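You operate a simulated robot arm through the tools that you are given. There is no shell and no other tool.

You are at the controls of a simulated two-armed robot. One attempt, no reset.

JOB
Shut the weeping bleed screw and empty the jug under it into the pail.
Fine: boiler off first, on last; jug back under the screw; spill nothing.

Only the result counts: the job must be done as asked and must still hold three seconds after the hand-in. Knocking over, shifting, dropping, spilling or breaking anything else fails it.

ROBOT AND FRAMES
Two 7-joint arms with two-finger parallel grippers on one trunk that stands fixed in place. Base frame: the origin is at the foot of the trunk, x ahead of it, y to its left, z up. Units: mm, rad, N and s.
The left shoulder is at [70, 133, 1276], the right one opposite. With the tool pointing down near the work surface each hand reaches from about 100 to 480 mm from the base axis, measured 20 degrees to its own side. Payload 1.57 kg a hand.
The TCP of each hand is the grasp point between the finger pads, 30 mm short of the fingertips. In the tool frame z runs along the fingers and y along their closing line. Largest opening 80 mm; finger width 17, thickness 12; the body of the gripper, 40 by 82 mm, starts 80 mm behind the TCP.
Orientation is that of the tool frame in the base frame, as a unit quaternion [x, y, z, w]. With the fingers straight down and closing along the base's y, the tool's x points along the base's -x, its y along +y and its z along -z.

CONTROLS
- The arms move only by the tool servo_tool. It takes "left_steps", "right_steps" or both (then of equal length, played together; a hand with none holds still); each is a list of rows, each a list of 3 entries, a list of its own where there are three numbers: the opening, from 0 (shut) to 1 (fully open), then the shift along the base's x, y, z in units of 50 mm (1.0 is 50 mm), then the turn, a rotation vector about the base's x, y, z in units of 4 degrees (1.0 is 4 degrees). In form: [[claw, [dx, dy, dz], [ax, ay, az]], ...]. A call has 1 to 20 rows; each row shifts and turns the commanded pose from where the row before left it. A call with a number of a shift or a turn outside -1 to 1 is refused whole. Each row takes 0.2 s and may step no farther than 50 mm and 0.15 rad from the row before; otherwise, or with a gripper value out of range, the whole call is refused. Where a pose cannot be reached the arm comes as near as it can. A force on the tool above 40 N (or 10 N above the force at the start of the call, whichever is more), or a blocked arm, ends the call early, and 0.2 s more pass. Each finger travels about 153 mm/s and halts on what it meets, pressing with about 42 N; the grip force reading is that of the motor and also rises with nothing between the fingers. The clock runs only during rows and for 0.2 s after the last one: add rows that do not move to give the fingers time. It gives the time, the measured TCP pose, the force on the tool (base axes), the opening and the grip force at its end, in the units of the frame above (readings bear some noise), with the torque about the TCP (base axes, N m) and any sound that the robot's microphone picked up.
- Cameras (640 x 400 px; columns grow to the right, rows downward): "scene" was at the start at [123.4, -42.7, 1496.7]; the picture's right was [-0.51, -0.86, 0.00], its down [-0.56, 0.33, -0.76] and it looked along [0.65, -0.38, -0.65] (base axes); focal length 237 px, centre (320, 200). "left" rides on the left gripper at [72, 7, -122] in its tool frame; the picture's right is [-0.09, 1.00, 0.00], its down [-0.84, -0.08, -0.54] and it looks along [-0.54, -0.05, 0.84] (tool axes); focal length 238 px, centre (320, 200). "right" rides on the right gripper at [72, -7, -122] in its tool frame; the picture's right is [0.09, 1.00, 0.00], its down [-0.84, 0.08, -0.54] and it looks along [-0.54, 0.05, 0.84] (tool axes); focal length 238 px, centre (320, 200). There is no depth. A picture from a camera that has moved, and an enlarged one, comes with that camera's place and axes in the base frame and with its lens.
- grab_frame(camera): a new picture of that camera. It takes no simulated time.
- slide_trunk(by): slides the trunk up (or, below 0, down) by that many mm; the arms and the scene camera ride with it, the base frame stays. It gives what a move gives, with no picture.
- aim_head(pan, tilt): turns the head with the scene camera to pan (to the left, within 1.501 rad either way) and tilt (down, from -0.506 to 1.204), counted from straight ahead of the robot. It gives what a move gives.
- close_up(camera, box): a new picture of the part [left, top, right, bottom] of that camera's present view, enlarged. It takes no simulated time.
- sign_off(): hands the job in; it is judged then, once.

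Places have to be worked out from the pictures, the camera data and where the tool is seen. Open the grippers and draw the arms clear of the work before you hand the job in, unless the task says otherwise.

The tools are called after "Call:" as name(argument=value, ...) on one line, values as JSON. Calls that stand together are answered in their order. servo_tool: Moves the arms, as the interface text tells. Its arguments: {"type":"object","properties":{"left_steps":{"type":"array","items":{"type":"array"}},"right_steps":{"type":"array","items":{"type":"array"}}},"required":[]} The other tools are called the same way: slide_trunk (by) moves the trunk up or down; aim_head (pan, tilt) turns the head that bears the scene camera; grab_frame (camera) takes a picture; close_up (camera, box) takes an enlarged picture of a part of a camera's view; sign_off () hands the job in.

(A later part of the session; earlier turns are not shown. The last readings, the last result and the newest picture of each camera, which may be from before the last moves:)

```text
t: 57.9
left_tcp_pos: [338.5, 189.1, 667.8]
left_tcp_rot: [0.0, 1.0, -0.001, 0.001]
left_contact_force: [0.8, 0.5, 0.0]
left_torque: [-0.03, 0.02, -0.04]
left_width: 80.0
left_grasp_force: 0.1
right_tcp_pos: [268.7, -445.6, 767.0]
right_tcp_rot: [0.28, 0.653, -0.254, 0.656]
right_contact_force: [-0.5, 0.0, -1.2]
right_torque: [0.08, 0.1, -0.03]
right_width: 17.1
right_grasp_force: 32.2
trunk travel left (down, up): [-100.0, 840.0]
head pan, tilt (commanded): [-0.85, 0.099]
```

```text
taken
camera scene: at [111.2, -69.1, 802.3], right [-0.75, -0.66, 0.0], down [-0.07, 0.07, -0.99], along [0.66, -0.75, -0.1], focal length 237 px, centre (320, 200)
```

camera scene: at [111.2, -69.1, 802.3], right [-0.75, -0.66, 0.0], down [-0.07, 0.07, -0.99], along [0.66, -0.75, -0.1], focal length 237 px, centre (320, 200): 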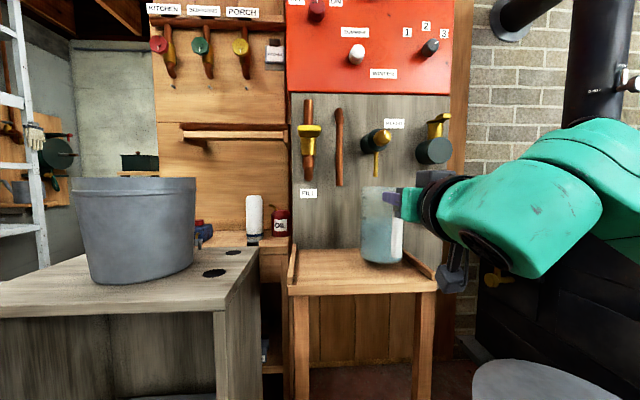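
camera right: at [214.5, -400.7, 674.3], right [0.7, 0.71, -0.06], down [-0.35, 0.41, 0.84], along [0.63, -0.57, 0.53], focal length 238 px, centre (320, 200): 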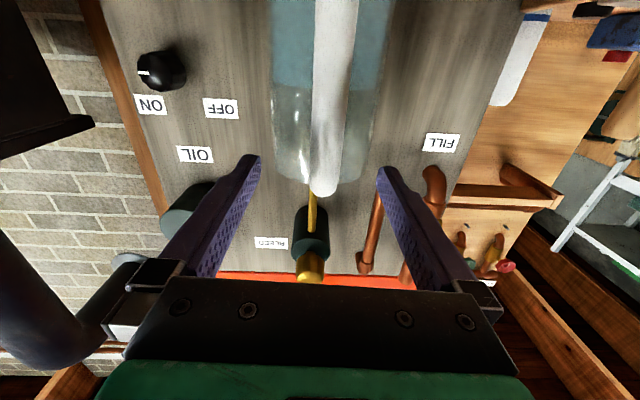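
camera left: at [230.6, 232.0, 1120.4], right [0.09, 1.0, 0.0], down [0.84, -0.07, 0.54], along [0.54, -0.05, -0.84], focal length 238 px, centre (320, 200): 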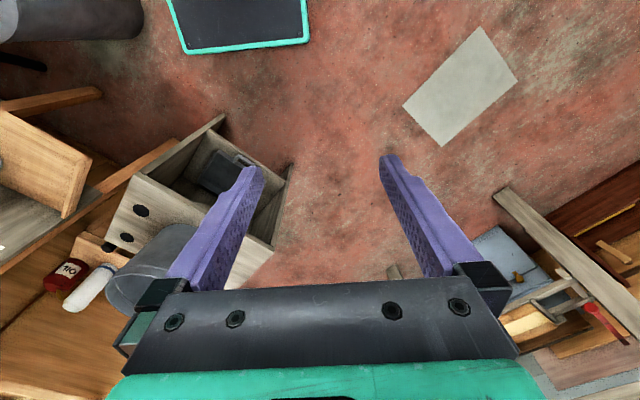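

The jug is moving well. I pull 20 mm further to clear the spout, raise 45 mm, then draw it out further so it clears the screw knob.

Call:
servo_tool(right_steps=[[0, [-0.144, 0.139, 0], [0, 0, 0]], [0, [-0.144, 0.139, 0], [0, 0, 0]], [0, [0, 0, 0.2], [0, 0, 0]], [0, [0, 0, 0.25], [0, 0, 0]], [0, [0, 0, 0.25], [0, 0, 0]], [0, [0, 0, 0.2], [0, 0, 0]], [0, [-0.15, 0.145, 0], [0, 0, 0]], [0, [-0.2, 0.194, 0], [0, 0, 0]], [0, [-0.2, 0.194, 0], [0, 0, 0]], [0, [-0.15, 0.145, 0], [0, 0, 0]], [0, [0, 0, 0], [0, 0, 0]]])

Call:
grab_frame(camera="scene")

```text
t: 60.3
left_tcp_pos: [338.3, 188.3, 668.4]
left_tcp_rot: [-0.001, 1.0, -0.001, 0.001]
left_contact_force: [0.0, -0.6, 1.0]
left_torque: [0.01, 0.0, 0.0]
left_width: 79.9
left_grasp_force: 0.2
right_tcp_pos: [215.8, -398.7, 810.4]
right_tcp_rot: [0.281, 0.653, -0.255, 0.656]
right_contact_force: [0.8, 1.2, -2.0]
right_torque: [0.07, 0.1, 0.01]
right_width: 17.3
right_grasp_force: 32.4
trunk travel left (down, up): [-100.0, 840.0]
head pan, tilt (commanded): [-0.85, 0.099]
```

```text
taken
camera scene: at [111.2, -69.0, 802.3], right [-0.75, -0.66, 0.0], down [-0.07, 0.07, -0.99], along [0.66, -0.75, -0.1], focal length 237 px, centre (320, 200)
```

scene: 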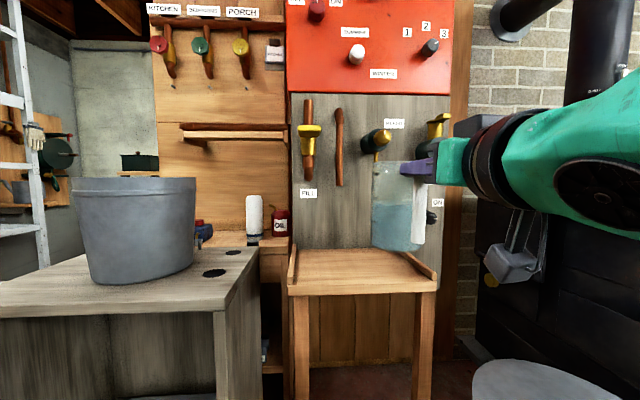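

The jug is clear of the spout and screw, upright. I raise the trunk 200 mm to lift it over everything.

Call:
slide_trunk(by=200)

Call:
aim_head(pan=-0.5, tilt=0.35)

Call:
grab_frame(camera="scene")

```text
t: 62.5
left_tcp_pos: [338.9, 189.9, 866.9]
left_tcp_rot: [0.0, 1.0, -0.001, 0.001]
left_contact_force: [-0.2, 0.4, 0.0]
left_torque: [0.04, -0.04, 0.01]
left_width: 80.1
left_grasp_force: 0.1
right_tcp_pos: [217.2, -398.5, 1012.0]
right_tcp_rot: [0.279, 0.653, -0.254, 0.656]
right_contact_force: [-0.5, -0.8, -1.6]
right_torque: [0.05, 0.1, 0.02]
right_width: 17.3
right_grasp_force: 32.4
trunk travel left (down, up): [-300.0, 640.0]
head pan, tilt (commanded): [-0.85, 0.099]
```

```text
t: 63.3
left_tcp_pos: [338.7, 189.0, 866.6]
left_tcp_rot: [-0.001, 1.0, 0.0, 0.001]
left_contact_force: [0.2, 0.7, -0.2]
left_torque: [-0.01, -0.01, -0.03]
left_width: 80.1
left_grasp_force: 0.1
right_tcp_pos: [217.1, -397.8, 1010.1]
right_tcp_rot: [0.279, 0.653, -0.254, 0.656]
right_contact_force: [-0.4, 0.0, -2.6]
right_torque: [0.09, 0.06, -0.01]
right_width: 17.3
right_grasp_force: 32.4
trunk travel left (down, up): [-300.0, 640.0]
head pan, tilt (commanded): [-0.499, 0.351]
```

```text
taken
camera scene: at [132.2, -44.6, 979.0], right [-0.48, -0.88, 0.0], down [-0.3, 0.16, -0.94], along [0.82, -0.45, -0.34], focal length 237 px, centre (320, 200)
```

scene: 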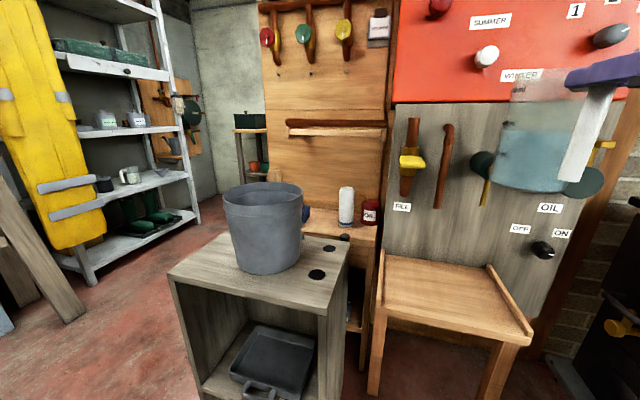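

I zoom in on the pail to fix its rim position accurately.

Call:
close_up(camera="scene", box=[200, 160, 328, 290])

```text
3.08 times, centred on (264, 225) of scene
camera zoom: at [132.2, -44.6, 979.0], right [-0.48, -0.88, 0.0], down [-0.3, 0.16, -0.94], along [0.82, -0.45, -0.34], focal length 730 px, centre (492, 123)
```

zoom: 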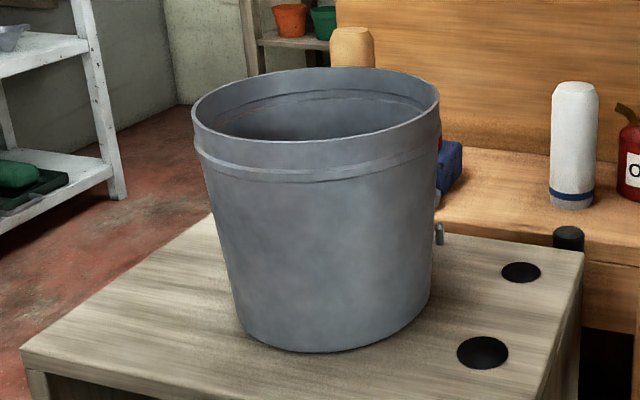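

The pail rim (about 200 mm wide) is at roughly (685, -186, 790). I carry the jug first away from the panel with a slow yaw to the left, keeping it level and high.

Call:
servo_tool(right_steps=[[0, [0.12, 0.16, 0], [0, 0, 0.3]], [0, [0.25, 0.33, 0], [0, 0, 0.5]], [0, [0.25, 0.33, 0], [0, 0, 0.5]], [0, [0.25, 0.33, 0], [0, 0, 0.5]], [0, [0.25, 0.33, 0], [0, 0, 0.5]], [0, [0.25, 0.33, 0], [0, 0, 0.5]], [0, [0.25, 0.33, 0], [0, 0, 0.5]], [0, [0.25, 0.33, 0], [0, 0, 0.5]], [0, [0.25, 0.33, 0], [0, 0, 0.5]], [0, [0.12, 0.16, 0], [0, 0, 0.4]], [0, [0, 0, 0], [0, 0, 0]]])

Call:
grab_frame(camera="scene")

Call:
grab_frame(camera="right")

```text
t: 65.7
left_tcp_pos: [339.3, 188.0, 867.4]
left_tcp_rot: [-0.001, 1.0, -0.001, 0.001]
left_contact_force: [-0.5, 0.1, 0.1]
left_torque: [0.02, 0.04, 0.0]
left_width: 80.3
left_grasp_force: 0.0
right_tcp_pos: [329.6, -248.6, 1011.3]
right_tcp_rot: [0.17, 0.69, -0.144, 0.689]
right_contact_force: [0.4, 0.0, -1.6]
right_torque: [0.03, 0.1, -0.04]
right_width: 17.2
right_grasp_force: 32.2
trunk travel left (down, up): [-300.0, 640.0]
head pan, tilt (commanded): [-0.499, 0.351]
```

```text
taken
camera scene: at [132.2, -44.4, 979.0], right [-0.48, -0.88, 0.0], down [-0.3, 0.16, -0.94], along [0.82, -0.45, -0.34], focal length 237 px, centre (320, 200)
```

scene: 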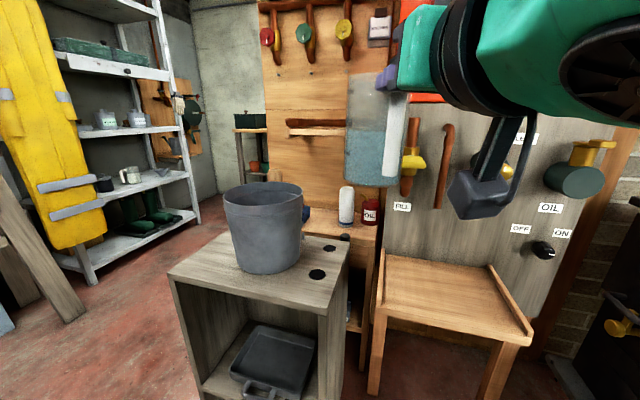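

```text
taken
camera right: at [218.4, -199.7, 939.5], right [0.43, 0.9, -0.06], down [-0.46, 0.27, 0.84], along [0.78, -0.34, 0.53], focal length 238 px, centre (320, 200)
```

right: 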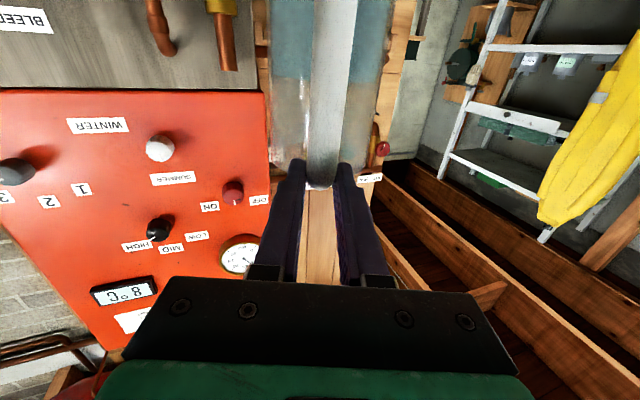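

The jug is steady. I carry it on to just over the pail, turning the tool to point nearly straight ahead.

Call:
servo_tool(right_steps=[[0, [0.2, 0.05, 0], [0, 0, 0.2]], [0, [0.4, 0.115, -0.04], [0, 0, 0.3]], [0, [0.4, 0.115, -0.08], [0, 0, 0.3]], [0, [0.4, 0.115, -0.08], [0, 0, 0.3]], [0, [0.4, 0.115, -0.08], [0, 0, 0.3]], [0, [0.4, 0.115, -0.08], [0, 0, 0.3]], [0, [0.4, 0.115, -0.08], [0, 0, 0.3]], [0, [0.4, 0.115, -0.08], [0, 0, 0.3]], [0, [0.4, 0.115, -0.08], [0, 0, 0.3]], [0, [0.4, 0.115, -0.08], [0, 0, 0.3]], [0, [0.4, 0.115, -0.08], [0, 0, 0.3]], [0, [0.4, 0.115, -0.08], [0, 0, 0.3]], [0, [0.4, 0.115, -0.04], [0, 0, 0.3]], [0, [0.2, 0.05, 0], [0, 0, 0.1]], [0, [0, 0, 0], [0, 0, 0]]])

Call:
grab_frame(camera="scene")

Call:
grab_frame(camera="left")

```text
t: 68.9
left_tcp_pos: [339.9, 189.7, 867.7]
left_tcp_rot: [-0.001, 1.0, -0.002, 0.001]
left_contact_force: [-0.1, 0.2, 0.4]
left_torque: [0.01, -0.02, -0.02]
left_width: 79.8
left_grasp_force: 0.0
right_tcp_pos: [588.6, -175.2, 968.1]
right_tcp_rot: [0.075, 0.707, -0.049, 0.702]
right_contact_force: [0.0, 1.0, -2.2]
right_torque: [0.03, 0.12, -0.02]
right_width: 17.4
right_grasp_force: 32.5
trunk travel left (down, up): [-300.0, 640.0]
head pan, tilt (commanded): [-0.499, 0.351]
```

```text
taken
camera scene: at [132.4, -44.4, 978.9], right [-0.48, -0.88, 0.0], down [-0.3, 0.16, -0.94], along [0.82, -0.45, -0.34], focal length 237 px, centre (320, 200)
```

scene: 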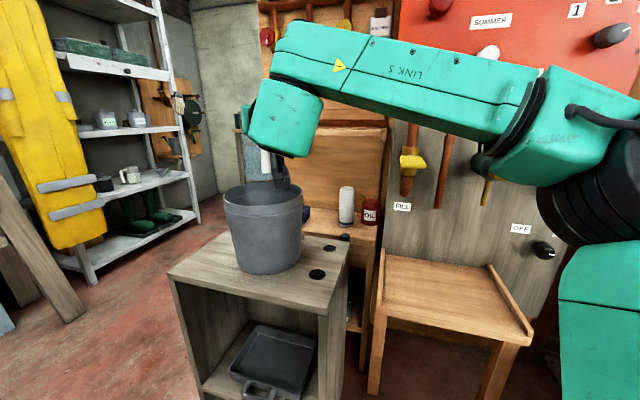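

```text
taken
camera left: at [267.0, 196.2, 987.8], right [0.09, 1.0, 0.0], down [0.84, -0.07, 0.54], along [0.54, -0.05, -0.84], focal length 238 px, centre (320, 200)
```

left: 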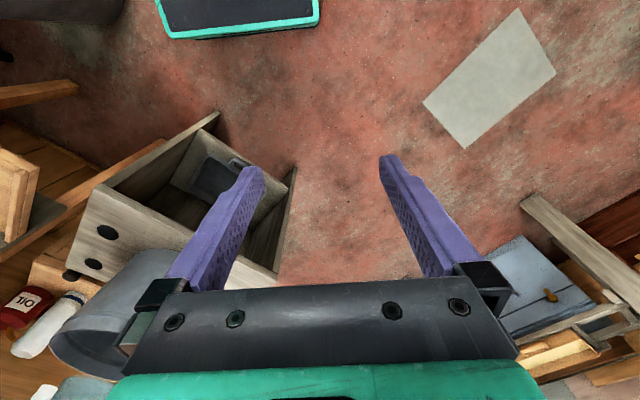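

The jug hangs over the near part of the pail but the scene view is blocked by the wrist. I turn the left hand in place so its camera looks at the pail, to monitor the pour.

Call:
servo_tool(left_steps=[[1, [0, 0, 0], [0, 0, -1]], [1, [0, 0, 0], [0, 0, -1]], [1, [0, 0, 0], [0, 0, -1]], [1, [0, 0, 0], [0, 0, -1]], [1, [0, 0, 0], [0, 0, -1]], [1, [0, 0, 0], [0, 0, -1]], [1, [0, 0, 0], [0, 0, -1]], [1, [0, 0, 0], [0, 0, -1]], [1, [0, 0, 0], [0, 0, -1]], [1, [0, 0, 0], [0, 0, -1]], [1, [0, 0, 0], [-0.8, -0.8, 0]], [1, [0, 0, 0], [-0.8, -0.8, 0]], [1, [0, 0, 0], [-0.8, -0.8, 0]], [1, [0, 0, 0], [-0.8, -0.8, 0]], [1, [0, 0, 0], [-0.8, -0.8, 0]], [1, [0, 0, 0], [-0.8, -0.8, 0]], [1, [0, 0, 0], [-0.8, -0.8, 0]], [1, [0, 0, 0], [0, 0, 0]]])

Call:
grab_frame(camera="left")

```text
t: 72.7
left_tcp_pos: [338.1, 189.5, 866.7]
left_tcp_rot: [0.328, 0.904, -0.117, 0.249]
left_contact_force: [0.4, 0.3, -0.3]
left_torque: [0.0, 0.01, -0.04]
left_width: 79.8
left_grasp_force: 0.1
right_tcp_pos: [589.6, -175.6, 966.9]
right_tcp_rot: [0.075, 0.707, -0.048, 0.702]
right_contact_force: [-0.3, -0.7, -1.9]
right_torque: [0.02, 0.12, 0.02]
right_width: 17.3
right_grasp_force: 32.7
trunk travel left (down, up): [-300.0, 640.0]
head pan, tilt (commanded): [-0.499, 0.351]
```

```text
taken
camera left: at [250.5, 278.6, 931.4], right [0.71, 0.7, 0.0], down [0.3, -0.3, 0.9], along [0.64, -0.64, -0.43], focal length 238 px, centre (320, 200)
```

left: 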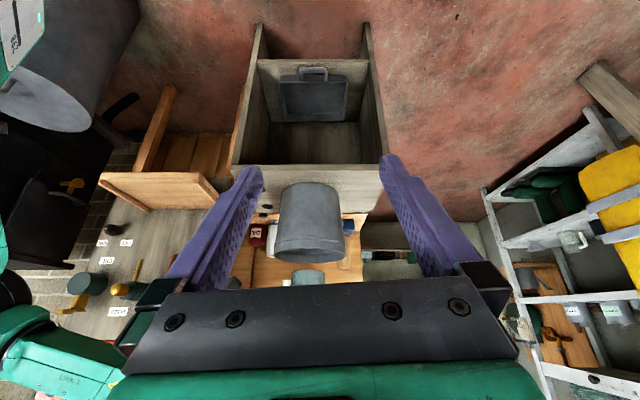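

The left camera now shows the pail with the jug's base just above it (upside-down). I zoom in.

Call:
close_up(camera="left", box=[230, 170, 390, 300])

```text
3.08 times, centred on (310, 235) of left
camera zoom: at [250.5, 278.6, 931.4], right [0.71, 0.7, 0.0], down [0.3, -0.3, 0.9], along [0.64, -0.64, -0.43], focal length 733 px, centre (351, 92)
```

zoom: 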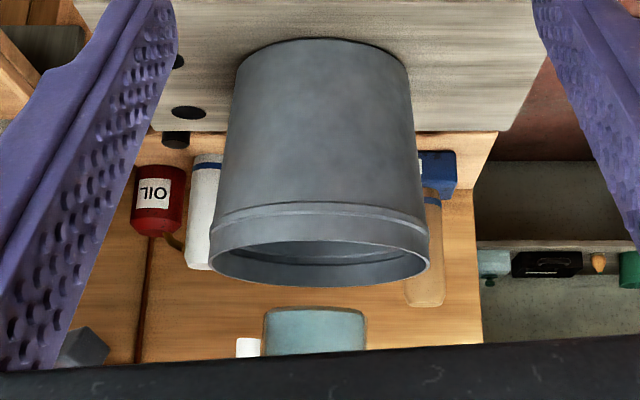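

Scene and left views agree: pail rim centre at about (671, -182, 797), and the jug axis is right over it. I shift 28 mm left and 25 mm down so the pouring lip will sit over the pail's middle, then roll the jug clockwise to 36°.

Call:
servo_tool(right_steps=[[0, [0.02, 0.1, -0.1], [0, 0, 0]], [0, [0.03, 0.18, -0.15], [0, 0, 0]], [0, [0.03, 0.18, -0.15], [0, 0, 0]], [0, [0.02, 0.09, -0.1], [0, 0, 0]], [0, [0, 0, 0], [0, 0, 0]], [0, [0, 0, 0], [0.985, -0.173, -0.011]], [0, [0, 0, 0], [0.985, -0.173, -0.011]], [0, [0, 0, 0], [0.985, -0.173, -0.011]], [0, [0, 0, 0], [0.985, -0.173, -0.011]], [0, [0, 0, 0], [0.985, -0.173, -0.011]], [0, [0, 0, 0], [0.985, -0.173, -0.011]], [0, [0, 0, 0], [0.985, -0.173, -0.011]], [0, [0, 0, 0], [0.985, -0.173, -0.011]], [0, [0, 0, 0], [0.985, -0.173, -0.011]], [0, [0, 0, 0], [0, 0, 0]]])

Call:
grab_frame(camera="left")

Call:
grab_frame(camera="scene")

Call:
grab_frame(camera="right")

```text
t: 75.9
left_tcp_pos: [338.1, 188.1, 867.6]
left_tcp_rot: [0.328, 0.904, -0.117, 0.248]
left_contact_force: [0.9, 0.1, -0.3]
left_torque: [0.01, 0.01, 0.01]
left_width: 80.3
left_grasp_force: 0.0
right_tcp_pos: [594.9, -147.3, 944.3]
right_tcp_rot: [0.289, 0.649, 0.171, 0.682]
right_contact_force: [0.6, 0.1, -1.1]
right_torque: [-0.04, 0.09, 0.01]
right_width: 17.6
right_grasp_force: 32.5
trunk travel left (down, up): [-300.0, 640.0]
head pan, tilt (commanded): [-0.499, 0.351]
```

```text
taken
camera left: at [250.5, 278.7, 931.4], right [0.71, 0.7, 0.0], down [0.3, -0.3, 0.9], along [0.64, -0.64, -0.43], focal length 238 px, centre (320, 200)
```

left: 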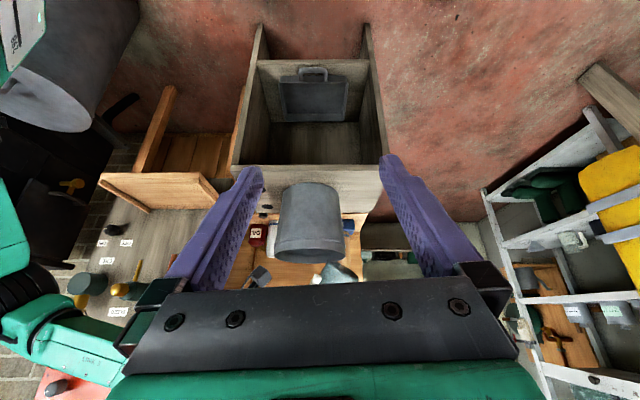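

```text
taken
camera scene: at [132.4, -44.3, 978.9], right [-0.48, -0.88, 0.0], down [-0.3, 0.16, -0.94], along [0.82, -0.45, -0.34], focal length 237 px, centre (320, 200)
```

scene: 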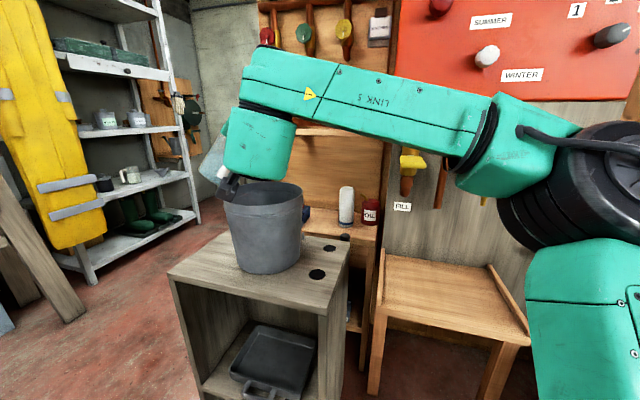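

```text
taken
camera right: at [481.9, -88.0, 884.3], right [0.15, 0.83, 0.54], down [-0.61, -0.36, 0.71], along [0.78, -0.44, 0.45], focal length 238 px, centre (320, 200)
```

right: 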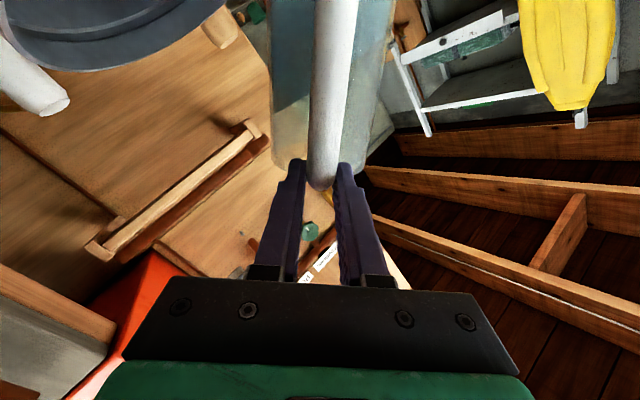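

The jug follows the roll. I continue rolling slowly (2.5° per step) with slight lowering, so the water runs gently into the middle of the pail.

Call:
servo_tool(right_steps=[[0, [0, 0, 0], [0.616, -0.108, -0.007]], [0, [0, 0, 0], [0.616, -0.108, -0.007]], [0, [0, 0, 0], [0.616, -0.108, -0.007]], [0, [0, 0, 0], [0.616, -0.108, -0.007]], [0, [0, 0, 0], [0.616, -0.108, -0.007]], [0, [0, 0, 0], [0.616, -0.108, -0.007]], [0, [0, 0, -0.04], [0.616, -0.108, -0.007]], [0, [0, 0, -0.05], [0.616, -0.108, -0.007]]])

Call:
close_up(camera="left", box=[230, 170, 390, 300])

Call:
grab_frame(camera="right")

```text
t: 77.7
left_tcp_pos: [338.3, 190.0, 867.2]
left_tcp_rot: [0.328, 0.904, -0.117, 0.247]
left_contact_force: [0.5, 0.7, -0.6]
left_torque: [-0.03, -0.02, 0.01]
left_width: 80.1
left_grasp_force: 0.0
right_tcp_pos: [594.9, -147.0, 938.5]
right_tcp_rot: [0.399, 0.589, 0.286, 0.642]
right_contact_force: [0.5, 0.8, -1.7]
right_torque: [-0.04, 0.09, 0.0]
right_width: 17.4
right_grasp_force: 32.6
trunk travel left (down, up): [-300.0, 640.0]
head pan, tilt (commanded): [-0.499, 0.351]
```

```text
3.08 times, centred on (310, 235) of left
camera zoom: at [250.5, 278.7, 931.4], right [0.71, 0.7, 0.0], down [0.3, -0.3, 0.9], along [0.64, -0.64, -0.43], focal length 733 px, centre (351, 92)
```

zoom: 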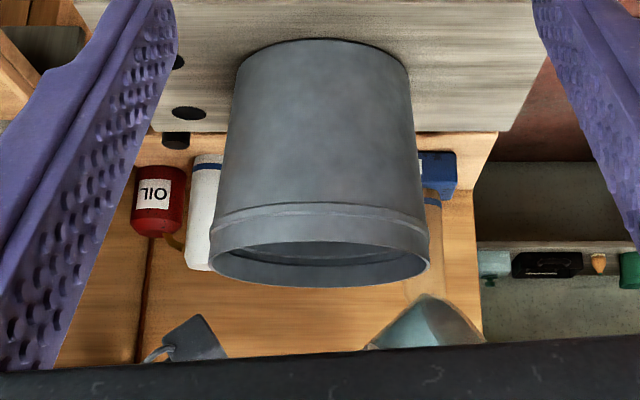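

```text
taken
camera right: at [485.7, -68.9, 895.8], right [0.11, 0.59, 0.8], down [-0.64, -0.57, 0.51], along [0.76, -0.57, 0.32], focal length 238 px, centre (320, 200)
```

right: 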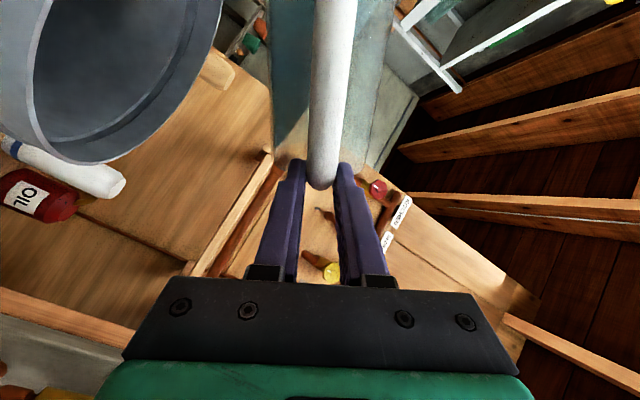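

At 58° the jug still holds (no flow seen yet); pail is directly below the lip. I keep rolling slowly.

Call:
servo_tool(right_steps=[[0, [0, 0, -0.05], [0.5, -0.087, -0.006]], [0, [0, 0, -0.05], [0.5, -0.087, -0.006]], [0, [0, 0, -0.05], [0.5, -0.087, -0.006]], [0, [0, 0, -0.05], [0.5, -0.087, -0.006]], [0, [0, 0, -0.05], [0.5, -0.087, -0.006]], [0, [0, 0, -0.05], [0.5, -0.087, -0.006]]])

Call:
grab_frame(camera="left")

Call:
grab_frame(camera="right")

Call:
close_up(camera="scene", box=[180, 110, 320, 230])

```text
t: 79.1
left_tcp_pos: [338.0, 188.3, 867.0]
left_tcp_rot: [0.329, 0.904, -0.117, 0.246]
left_contact_force: [-0.5, -0.4, 0.4]
left_torque: [0.04, 0.01, 0.04]
left_width: 79.8
left_grasp_force: 0.1
right_tcp_pos: [593.2, -146.8, 922.9]
right_tcp_rot: [0.458, 0.544, 0.353, 0.608]
right_contact_force: [-0.6, -0.5, -0.9]
right_torque: [-0.01, 0.12, 0.03]
right_width: 17.7
right_grasp_force: 32.1
trunk travel left (down, up): [-300.0, 640.0]
head pan, tilt (commanded): [-0.499, 0.351]
```

```text
taken
camera left: at [250.5, 278.7, 931.5], right [0.71, 0.7, 0.0], down [0.3, -0.3, 0.9], along [0.64, -0.64, -0.43], focal length 238 px, centre (320, 200)
```

left: 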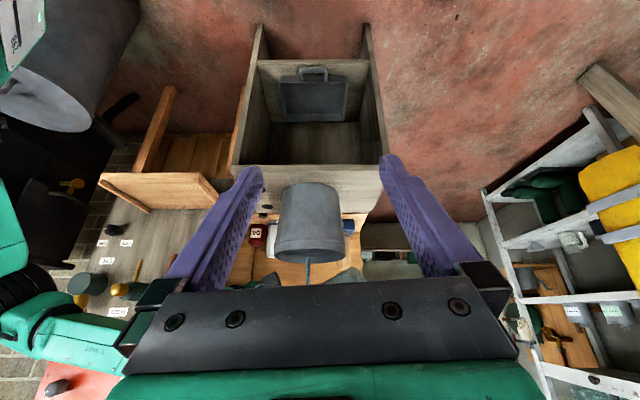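

```text
taken
camera right: at [485.6, -61.8, 894.4], right [0.08, 0.41, 0.91], down [-0.66, -0.66, 0.36], along [0.74, -0.63, 0.22], focal length 238 px, centre (320, 200)
```

right: 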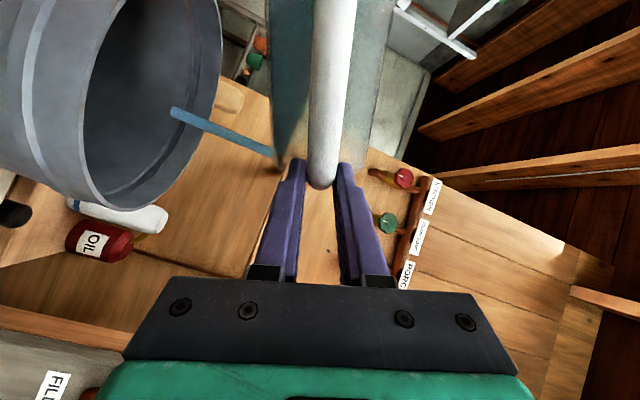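

```text
3.33 times, centred on (250, 170) of scene
camera zoom: at [132.4, -44.3, 978.9], right [-0.48, -0.88, 0.0], down [-0.3, 0.16, -0.94], along [0.82, -0.45, -0.34], focal length 791 px, centre (553, 300)
```

zoom: 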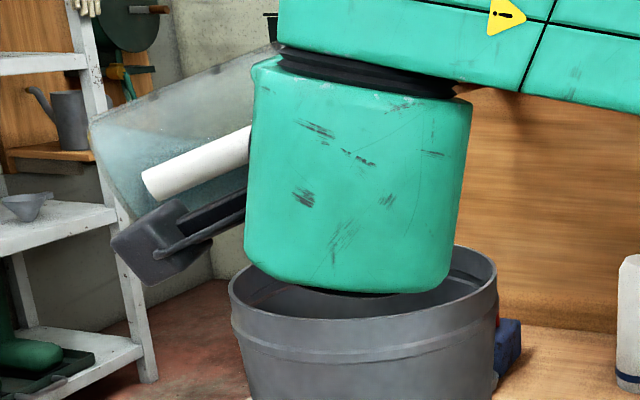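

Water is now running in a thin stream from the lip into the middle of the pail. I continue the slow roll to about 90°.

Call:
servo_tool(right_steps=[[0, [0, 0, 0], [0.4, -0.07, -0.005]], [0, [0, 0, 0], [0.4, -0.07, -0.005]], [0, [0, 0, 0], [0.4, -0.07, -0.005]], [0, [0, 0, 0], [0.4, -0.07, -0.005]], [0, [0, 0, 0], [0.4, -0.07, -0.005]], [0, [0, 0, 0], [0.4, -0.07, -0.005]], [0, [0, 0, 0], [0.4, -0.07, -0.005]], [0, [0, 0, 0], [0.4, -0.07, -0.005]]])

Call:
grab_frame(camera="right")

Call:
close_up(camera="left", box=[230, 170, 390, 300])

```text
t: 80.9
left_tcp_pos: [339.6, 189.7, 868.1]
left_tcp_rot: [0.329, 0.904, -0.117, 0.247]
left_contact_force: [0.1, 1.1, 0.0]
left_torque: [-0.01, 0.01, 0.02]
left_width: 80.1
left_grasp_force: 0.2
right_tcp_pos: [595.0, -147.0, 921.4]
right_tcp_rot: [0.517, 0.489, 0.419, 0.564]
right_contact_force: [0.3, -1.0, -1.7]
right_torque: [-0.04, 0.11, 0.01]
right_width: 17.2
right_grasp_force: 32.2
trunk travel left (down, up): [-300.0, 640.0]
head pan, tilt (commanded): [-0.499, 0.351]
```

```text
taken
camera right: at [487.4, -56.9, 908.9], right [0.05, 0.2, 0.98], down [-0.67, -0.72, 0.18], along [0.74, -0.67, 0.1], focal length 238 px, centre (320, 200)
```

right: 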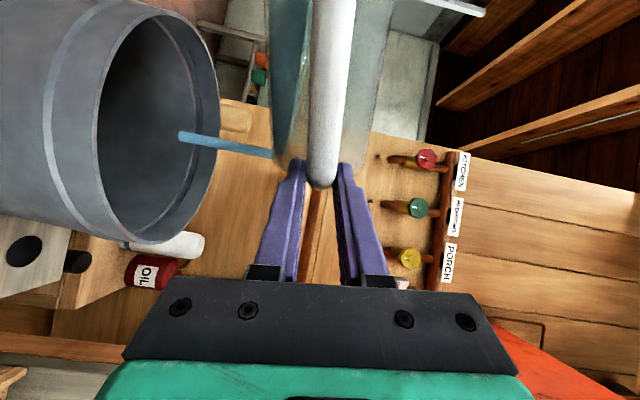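

```text
3.08 times, centred on (310, 235) of left
camera zoom: at [250.5, 278.7, 931.4], right [0.71, 0.7, 0.0], down [0.3, -0.3, 0.9], along [0.64, -0.64, -0.43], focal length 733 px, centre (351, 92)
```

zoom: 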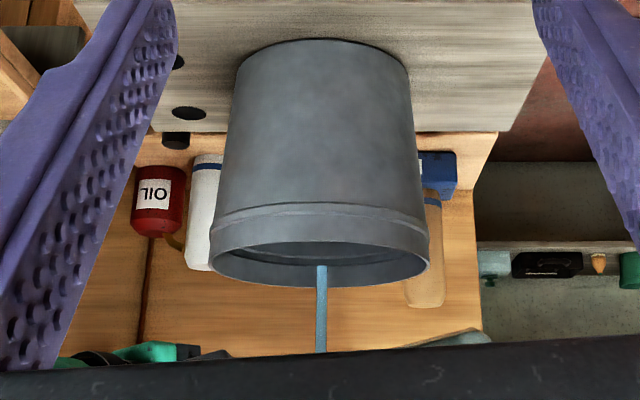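

The stream falls into the pail's centre. I continue the roll past horizontal to drain the jug.

Call:
servo_tool(right_steps=[[0, [0, 0, 0], [0.45, -0.079, -0.005]], [0, [0, 0, 0], [0.45, -0.079, -0.005]], [0, [0, 0, 0], [0.45, -0.079, -0.005]], [0, [0, 0, 0], [0.45, -0.079, -0.005]], [0, [0, 0, 0], [0.45, -0.079, -0.005]], [0, [0, 0, 0], [0.45, -0.079, -0.005]], [0, [0, 0, 0], [0.45, -0.079, -0.005]], [0, [0, 0, 0], [0.45, -0.079, -0.005]], [0, [0, 0, 0], [0, 0, 0]], [0, [0, 0, 0], [0, 0, 0]]])

Call:
grab_frame(camera="right")

Call:
close_up(camera="left", box=[230, 170, 390, 300])

```text
t: 83.1
left_tcp_pos: [338.2, 189.6, 867.9]
left_tcp_rot: [0.329, 0.904, -0.117, 0.248]
left_contact_force: [-0.2, 0.1, -0.4]
left_torque: [-0.01, -0.02, 0.01]
left_width: 80.2
left_grasp_force: 0.1
right_tcp_pos: [595.3, -148.2, 924.1]
right_tcp_rot: [0.574, 0.419, 0.487, 0.507]
right_contact_force: [-0.3, -0.1, -1.7]
right_torque: [-0.07, 0.1, 0.03]
right_width: 17.5
right_grasp_force: 32.2
trunk travel left (down, up): [-300.0, 640.0]
head pan, tilt (commanded): [-0.499, 0.351]
```

```text
taken
camera right: at [488.4, -55.4, 927.9], right [0.0, -0.05, 1.0], down [-0.68, -0.73, -0.03], along [0.73, -0.68, -0.03], focal length 238 px, centre (320, 200)
```

right: 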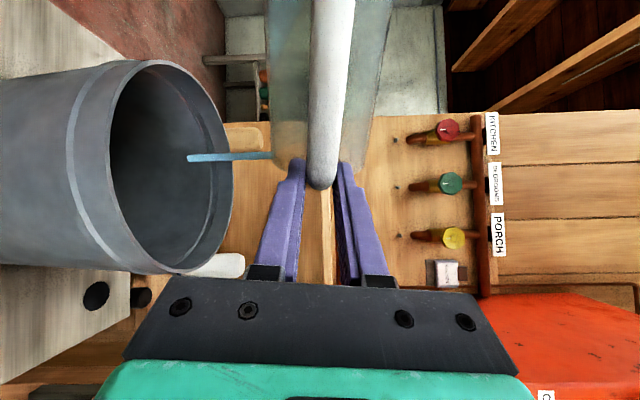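

```text
3.08 times, centred on (310, 235) of left
camera zoom: at [250.5, 278.7, 931.4], right [0.71, 0.7, 0.0], down [0.3, -0.3, 0.9], along [0.64, -0.64, -0.43], focal length 733 px, centre (351, 92)
```

zoom: 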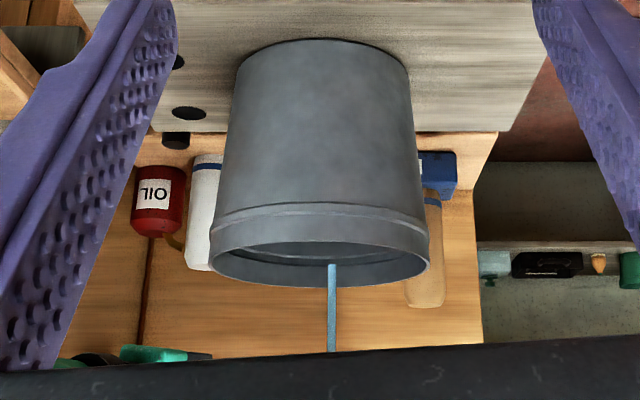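

The stream is thinning at 98°. I continue to about 122° and hold to let it drain.

Call:
servo_tool(right_steps=[[0, [0, 0, 0], [0.6, -0.105, -0.007]], [0, [0, 0, 0], [0.6, -0.105, -0.007]], [0, [0, 0, 0], [0.6, -0.105, -0.007]], [0, [0, 0, 0], [0.6, -0.105, -0.007]], [0, [0, 0, 0], [0.6, -0.105, -0.007]], [0, [0, 0, 0], [0.6, -0.105, -0.007]], [0, [0, 0, 0], [0.6, -0.105, -0.007]], [0, [0, 0, 0], [0.6, -0.105, -0.007]], [0, [0, 0, 0], [0.6, -0.105, -0.007]], [0, [0, 0, 0], [0.6, -0.105, -0.007]], [0, [0, 0, 0], [0, 0, 0]], [0, [0, 0, 0], [0, 0, 0]], [0, [0, 0, 0], [0, 0, 0]], [0, [0, 0, 0], [0, 0, 0]], [0, [0, 0, 0], [0, 0, 0]]])

Call:
grab_frame(camera="right")

Call:
close_up(camera="left", box=[230, 170, 390, 300])

Call:
grab_frame(camera="scene")

```text
t: 86.3
left_tcp_pos: [339.0, 189.9, 868.1]
left_tcp_rot: [0.329, 0.904, -0.117, 0.247]
left_contact_force: [-0.2, -0.2, -0.3]
left_torque: [0.0, 0.03, -0.05]
left_width: 79.9
left_grasp_force: 0.1
right_tcp_pos: [594.3, -147.3, 922.6]
right_tcp_rot: [0.65, 0.289, 0.583, 0.392]
right_contact_force: [-0.4, 0.1, -2.7]
right_torque: [-0.01, 0.14, 0.01]
right_width: 17.3
right_grasp_force: 32.5
trunk travel left (down, up): [-300.0, 640.0]
head pan, tilt (commanded): [-0.499, 0.351]
```

```text
taken
camera right: at [487.6, -63.3, 957.5], right [-0.07, -0.45, 0.89], down [-0.67, -0.64, -0.37], along [0.74, -0.62, -0.26], focal length 238 px, centre (320, 200)
```

right: 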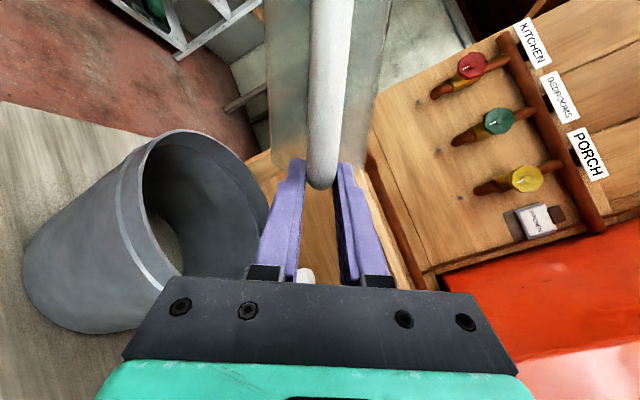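

```text
3.08 times, centred on (310, 235) of left
camera zoom: at [250.5, 278.7, 931.4], right [0.71, 0.7, 0.0], down [0.3, -0.3, 0.9], along [0.64, -0.64, -0.43], focal length 733 px, centre (351, 92)
```

zoom: 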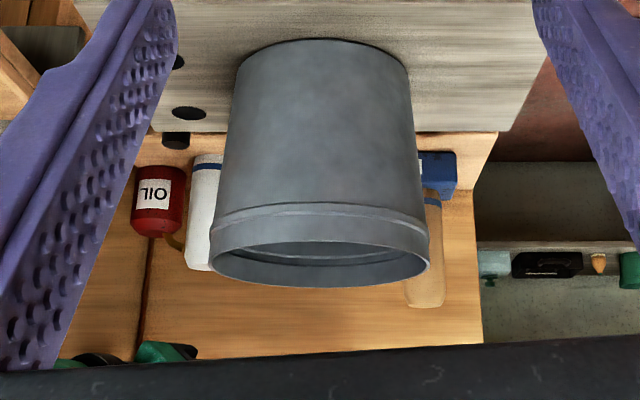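

```text
taken
camera scene: at [132.4, -44.3, 978.9], right [-0.48, -0.88, 0.0], down [-0.3, 0.16, -0.94], along [0.82, -0.45, -0.34], focal length 237 px, centre (320, 200)
```

scene: 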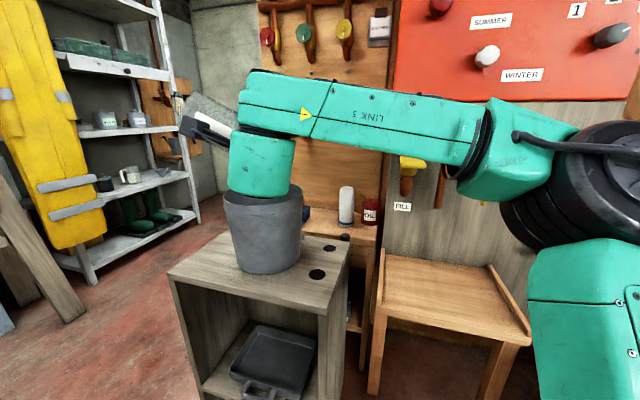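

The stream has stopped. I check that the jug looks empty.

Call:
close_up(camera="right", box=[230, 0, 420, 200])

Call:
close_up(camera="scene", box=[160, 80, 320, 200])

```text
2.00 times, centred on (325, 100) of right
camera zoom: at [487.6, -63.3, 957.5], right [-0.07, -0.45, 0.89], down [-0.67, -0.64, -0.37], along [0.74, -0.62, -0.26], focal length 477 px, centre (310, 400)
```

zoom: 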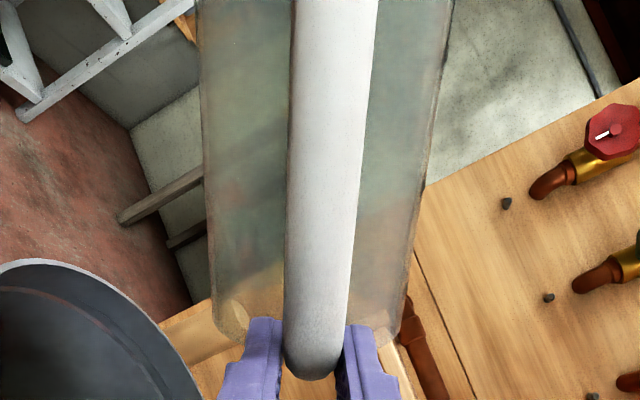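

```text
3.33 times, centred on (240, 140) of scene
camera zoom: at [132.4, -44.3, 978.9], right [-0.48, -0.88, 0.0], down [-0.3, 0.16, -0.94], along [0.82, -0.45, -0.34], focal length 791 px, centre (587, 400)
```

zoom: 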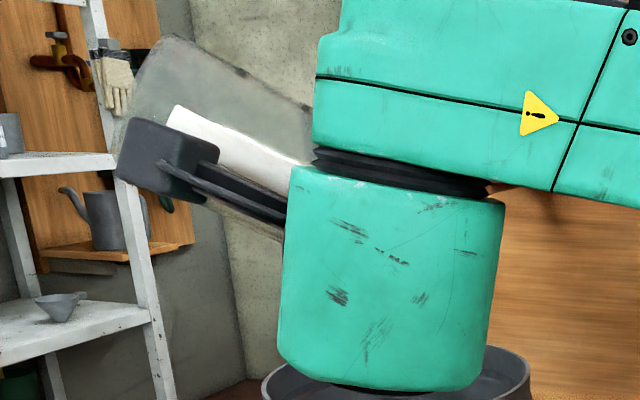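

The jug is empty. I roll it back upright by exactly the same amount, rising 50 mm for clearance over the pail rim.

Call:
servo_tool(right_steps=[[0, [0, 0, 0.05], [-0.986, 0.173, 0.011]], [0, [0, 0, 0.05], [-0.986, 0.173, 0.011]], [0, [0, 0, 0.05], [-0.986, 0.173, 0.011]], [0, [0, 0, 0.05], [-0.986, 0.173, 0.011]], [0, [0, 0, 0.05], [-0.986, 0.173, 0.011]], [0, [0, 0, 0.05], [-0.986, 0.173, 0.011]], [0, [0, 0, 0.05], [-0.986, 0.173, 0.011]], [0, [0, 0, 0.05], [-0.986, 0.173, 0.011]], [0, [0, 0, 0.05], [-0.986, 0.173, 0.011]], [0, [0, 0, 0.05], [-0.986, 0.173, 0.011]], [0, [0, 0, 0.05], [-0.986, 0.173, 0.011]], [0, [0, 0, 0.05], [-0.986, 0.173, 0.011]], [0, [0, 0, 0.05], [-0.986, 0.173, 0.011]], [0, [0, 0, 0.05], [-0.986, 0.173, 0.011]], [0, [0, 0, 0.05], [-0.986, 0.173, 0.011]], [0, [0, 0, 0.05], [-0.986, 0.173, 0.011]], [0, [0, 0, 0.05], [-0.986, 0.173, 0.011]], [0, [0, 0, 0.05], [-0.986, 0.173, 0.011]], [0, [0, 0, 0.05], [-0.986, 0.173, 0.011]], [0, [0, 0, 0.05], [-0.986, 0.173, 0.011]]])

Call:
servo_tool(right_steps=[[0, [0, 0, 0], [-0.986, 0.173, 0.011]], [0, [0, 0, 0], [-0.986, 0.173, 0.011]], [0, [0, 0, 0], [-0.986, 0.173, 0.011]], [0, [0, 0, 0], [-0.986, 0.173, 0.011]], [0, [0, 0, 0], [-0.986, 0.173, 0.011]], [0, [0, 0, 0], [-0.986, 0.173, 0.011]], [0, [0, 0, 0], [-0.986, 0.173, 0.011]], [0, [0, 0, 0], [-0.986, 0.173, 0.011]], [0, [0, 0, 0], [-0.986, 0.173, 0.011]], [0, [0, 0, 0], [-0.986, 0.173, 0.011]], [0, [0, 0, 0], [0, 0, 0]]])

Call:
grab_frame(camera="right")

Call:
grab_frame(camera="scene")

```text
t: 90.5
left_tcp_pos: [339.8, 188.7, 867.9]
left_tcp_rot: [0.328, 0.904, -0.117, 0.248]
left_contact_force: [0.6, -0.2, -0.2]
left_torque: [-0.03, -0.02, -0.01]
left_width: 80.2
left_grasp_force: 0.1
right_tcp_pos: [595.2, -148.2, 972.1]
right_tcp_rot: [0.312, 0.638, 0.193, 0.676]
right_contact_force: [-0.3, -0.1, -1.7]
right_torque: [0.0, 0.09, 0.02]
right_width: 17.4
right_grasp_force: 32.4
trunk travel left (down, up): [-300.0, 640.0]
head pan, tilt (commanded): [-0.499, 0.351]
```

```text
t: 92.9
left_tcp_pos: [339.4, 189.8, 868.5]
left_tcp_rot: [0.328, 0.904, -0.117, 0.248]
left_contact_force: [-0.2, 0.6, -0.1]
left_torque: [0.0, -0.04, 0.0]
left_width: 80.1
left_grasp_force: 0.0
right_tcp_pos: [594.0, -147.0, 971.5]
right_tcp_rot: [0.075, 0.706, -0.048, 0.703]
right_contact_force: [-0.4, 0.1, -0.8]
right_torque: [-0.02, 0.14, 0.01]
right_width: 17.6
right_grasp_force: 32.2
trunk travel left (down, up): [-300.0, 640.0]
head pan, tilt (commanded): [-0.499, 0.351]
```

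```text
taken
camera right: at [474.1, -129.8, 900.9], right [0.17, 0.98, -0.06], down [-0.52, 0.14, 0.84], along [0.84, -0.12, 0.53], focal length 238 px, centre (320, 200)
```

right: 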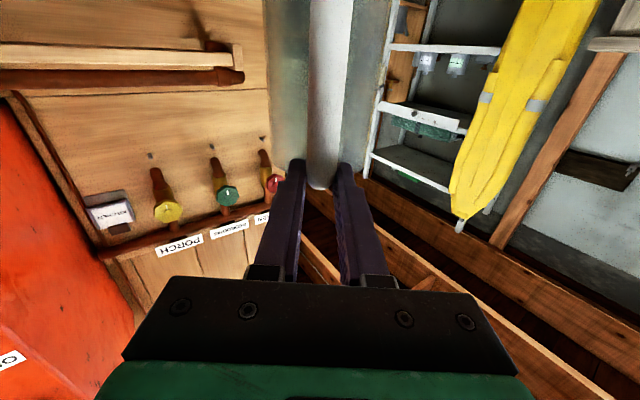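

```text
taken
camera scene: at [132.4, -44.3, 978.9], right [-0.48, -0.88, 0.0], down [-0.3, 0.16, -0.94], along [0.82, -0.45, -0.34], focal length 237 px, centre (320, 200)
```

scene: 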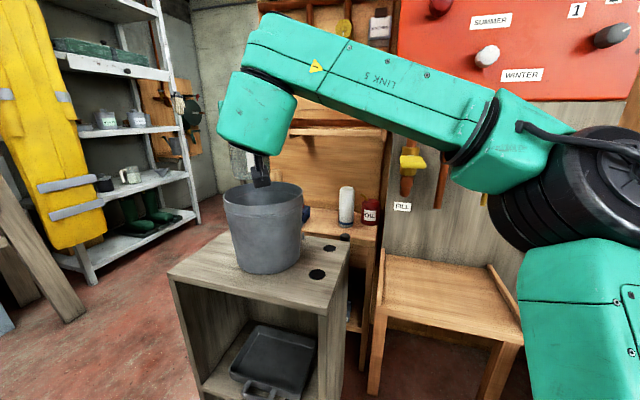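

The jug is upright and empty. I carry it back along the same route: first away from the pail.

Call:
servo_tool(right_steps=[[0, [-0.2, -0.08, 0.057], [0, 0, -0.2]], [0, [-0.385, -0.148, 0.057], [0, 0, -0.285]], [0, [-0.385, -0.148, 0.057], [0, 0, -0.285]], [0, [-0.385, -0.148, 0.057], [0, 0, -0.285]], [0, [-0.385, -0.148, 0.057], [0, 0, -0.285]], [0, [-0.385, -0.148, 0.057], [0, 0, -0.285]], [0, [-0.385, -0.148, 0.057], [0, 0, -0.285]], [0, [-0.385, -0.148, 0.057], [0, 0, -0.285]], [0, [-0.385, -0.148, 0.057], [0, 0, -0.285]], [0, [-0.385, -0.148, 0.057], [0, 0, -0.285]], [0, [-0.385, -0.148, 0.057], [0, 0, -0.285]], [0, [-0.385, -0.148, 0.057], [0, 0, -0.285]], [0, [-0.385, -0.148, 0.057], [0, 0, -0.285]], [0, [-0.385, -0.148, 0.057], [0, 0, -0.285]], [0, [-0.09, -0.03, 0], [0, 0, 0]], [0, [0, 0, 0], [0, 0, 0]]])

Call:
servo_tool(right_steps=[[0, [-0.12, -0.16, 0], [0, 0, -0.4]], [0, [-0.25, -0.33, 0], [0, 0, -0.5]], [0, [-0.25, -0.33, 0], [0, 0, -0.5]], [0, [-0.25, -0.33, 0], [0, 0, -0.5]], [0, [-0.25, -0.33, 0], [0, 0, -0.5]], [0, [-0.25, -0.33, 0], [0, 0, -0.5]], [0, [-0.25, -0.33, 0], [0, 0, -0.5]], [0, [-0.25, -0.33, 0], [0, 0, -0.5]], [0, [-0.25, -0.33, 0], [0, 0, -0.5]], [0, [-0.12, -0.16, 0], [0, 0, -0.3]], [0, [0, 0, 0], [0, 0, 0]]])

Call:
grab_frame(camera="scene")

```text
t: 96.3
left_tcp_pos: [337.5, 188.6, 867.4]
left_tcp_rot: [0.328, 0.904, -0.116, 0.248]
left_contact_force: [-0.5, 0.6, -0.5]
left_torque: [0.03, -0.01, -0.01]
left_width: 79.8
left_grasp_force: 0.0
right_tcp_pos: [328.8, -249.7, 1012.8]
right_tcp_rot: [0.17, 0.689, -0.143, 0.69]
right_contact_force: [-0.4, -0.5, -0.8]
right_torque: [0.05, 0.11, -0.03]
right_width: 17.1
right_grasp_force: 32.6
trunk travel left (down, up): [-300.0, 640.0]
head pan, tilt (commanded): [-0.499, 0.351]
```

```text
t: 98.7
left_tcp_pos: [339.2, 188.7, 867.2]
left_tcp_rot: [0.328, 0.904, -0.116, 0.248]
left_contact_force: [0.6, 0.1, 1.2]
left_torque: [-0.03, -0.03, -0.01]
left_width: 79.9
left_grasp_force: 0.0
right_tcp_pos: [217.3, -399.2, 1013.1]
right_tcp_rot: [0.281, 0.652, -0.254, 0.657]
right_contact_force: [0.1, 0.4, -1.4]
right_torque: [0.1, 0.08, 0.01]
right_width: 17.4
right_grasp_force: 32.4
trunk travel left (down, up): [-300.0, 640.0]
head pan, tilt (commanded): [-0.499, 0.351]
```

```text
taken
camera scene: at [132.2, -44.5, 978.9], right [-0.48, -0.88, 0.0], down [-0.3, 0.16, -0.94], along [0.82, -0.45, -0.34], focal length 237 px, centre (320, 200)
```

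scene: 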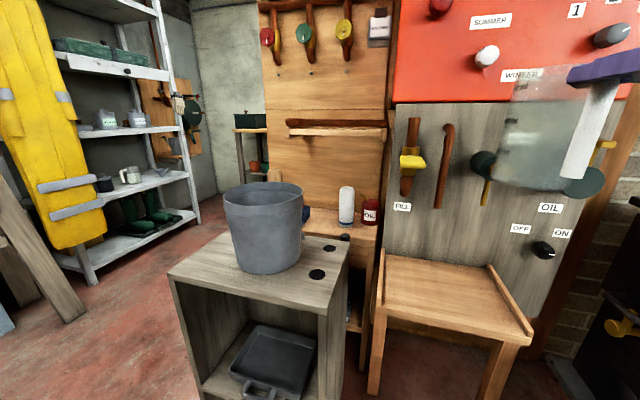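

Back at the first waypoint with an empty jug. I lower the trunk 200 mm again and turn the head for the side view.

Call:
slide_trunk(by=-200)

Call:
aim_head(pan=-0.85, tilt=0.1)

Call:
grab_frame(camera="scene")

```text
t: 100.9
left_tcp_pos: [338.8, 190.1, 667.9]
left_tcp_rot: [0.328, 0.904, -0.116, 0.248]
left_contact_force: [-0.2, -0.2, 0.2]
left_torque: [0.01, 0.01, 0.01]
left_width: 80.0
left_grasp_force: 0.0
right_tcp_pos: [217.1, -398.6, 813.9]
right_tcp_rot: [0.281, 0.652, -0.253, 0.657]
right_contact_force: [0.5, 0.6, -1.6]
right_torque: [0.1, 0.09, 0.02]
right_width: 17.3
right_grasp_force: 32.2
trunk travel left (down, up): [-100.0, 840.0]
head pan, tilt (commanded): [-0.499, 0.351]
```

```text
t: 101.7
left_tcp_pos: [337.2, 188.7, 667.4]
left_tcp_rot: [0.329, 0.904, -0.116, 0.247]
left_contact_force: [-0.2, 0.4, 0.0]
left_torque: [0.04, -0.02, 0.01]
left_width: 79.9
left_grasp_force: 0.1
right_tcp_pos: [217.4, -398.1, 813.8]
right_tcp_rot: [0.281, 0.652, -0.254, 0.657]
right_contact_force: [0.5, 0.1, -1.7]
right_torque: [0.06, 0.11, 0.02]
right_width: 17.2
right_grasp_force: 32.3
trunk travel left (down, up): [-100.0, 840.0]
head pan, tilt (commanded): [-0.85, 0.099]
```

```text
taken
camera scene: at [111.2, -69.0, 802.3], right [-0.75, -0.66, 0.0], down [-0.07, 0.08, -0.99], along [0.66, -0.75, -0.1], focal length 237 px, centre (320, 200)
```

scene: 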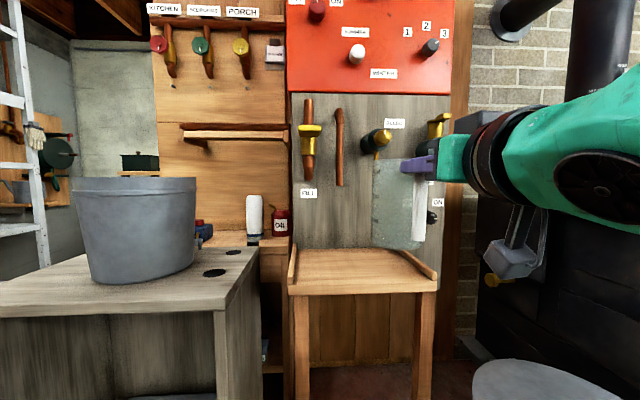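

The knob and spout are as left. I move in under the screw along the reverse path: in 49 mm, down 47 mm, then in a little more, and check clearances.

Call:
servo_tool(right_steps=[[0, [0.15, -0.145, 0], [0, 0, 0]], [0, [0.2, -0.194, 0], [0, 0, 0]], [0, [0.2, -0.194, 0], [0, 0, 0]], [0, [0.15, -0.145, 0], [0, 0, 0]], [0, [0, 0, -0.235], [0, 0, 0]], [0, [0, 0, -0.235], [0, 0, 0]], [0, [0, 0, -0.235], [0, 0, 0]], [0, [0, 0, -0.235], [0, 0, 0]], [0, [0.144, -0.139, 0], [0, 0, 0]], [0, [0.144, -0.139, 0], [0, 0, 0]], [0, [0, 0, 0], [0, 0, 0]]])

Call:
close_up(camera="scene", box=[300, 120, 480, 280])

Call:
grab_frame(camera="right")

```text
t: 104.1
left_tcp_pos: [339.9, 189.4, 668.0]
left_tcp_rot: [0.328, 0.904, -0.116, 0.247]
left_contact_force: [0.3, -0.8, 0.4]
left_torque: [0.01, 0.03, -0.02]
left_width: 80.1
left_grasp_force: 0.1
right_tcp_pos: [266.2, -445.9, 767.9]
right_tcp_rot: [0.28, 0.652, -0.253, 0.657]
right_contact_force: [-0.4, 0.3, -1.5]
right_torque: [0.08, 0.09, 0.01]
right_width: 17.2
right_grasp_force: 32.7
trunk travel left (down, up): [-100.0, 840.0]
head pan, tilt (commanded): [-0.85, 0.099]
```

```text
2.50 times, centred on (390, 200) of scene
camera zoom: at [111.2, -69.1, 802.3], right [-0.75, -0.66, 0.0], down [-0.07, 0.07, -0.99], along [0.66, -0.75, -0.1], focal length 593 px, centre (145, 200)
```

zoom: 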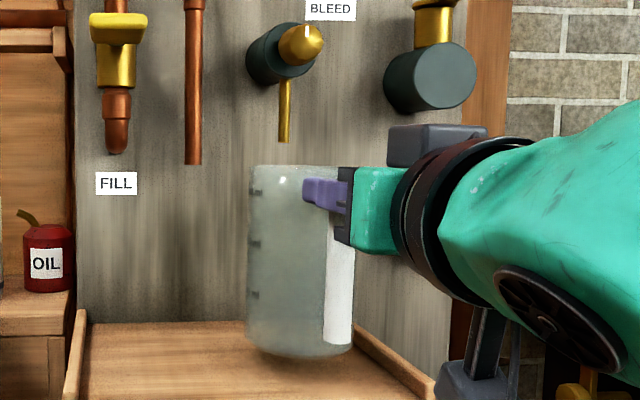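

```text
taken
camera right: at [178.1, -364.6, 696.8], right [0.7, 0.71, -0.05], down [-0.35, 0.41, 0.84], along [0.62, -0.57, 0.53], focal length 238 px, centre (320, 200)
```

right: 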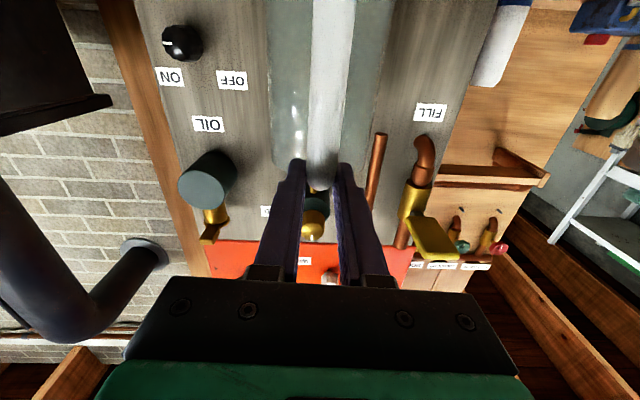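

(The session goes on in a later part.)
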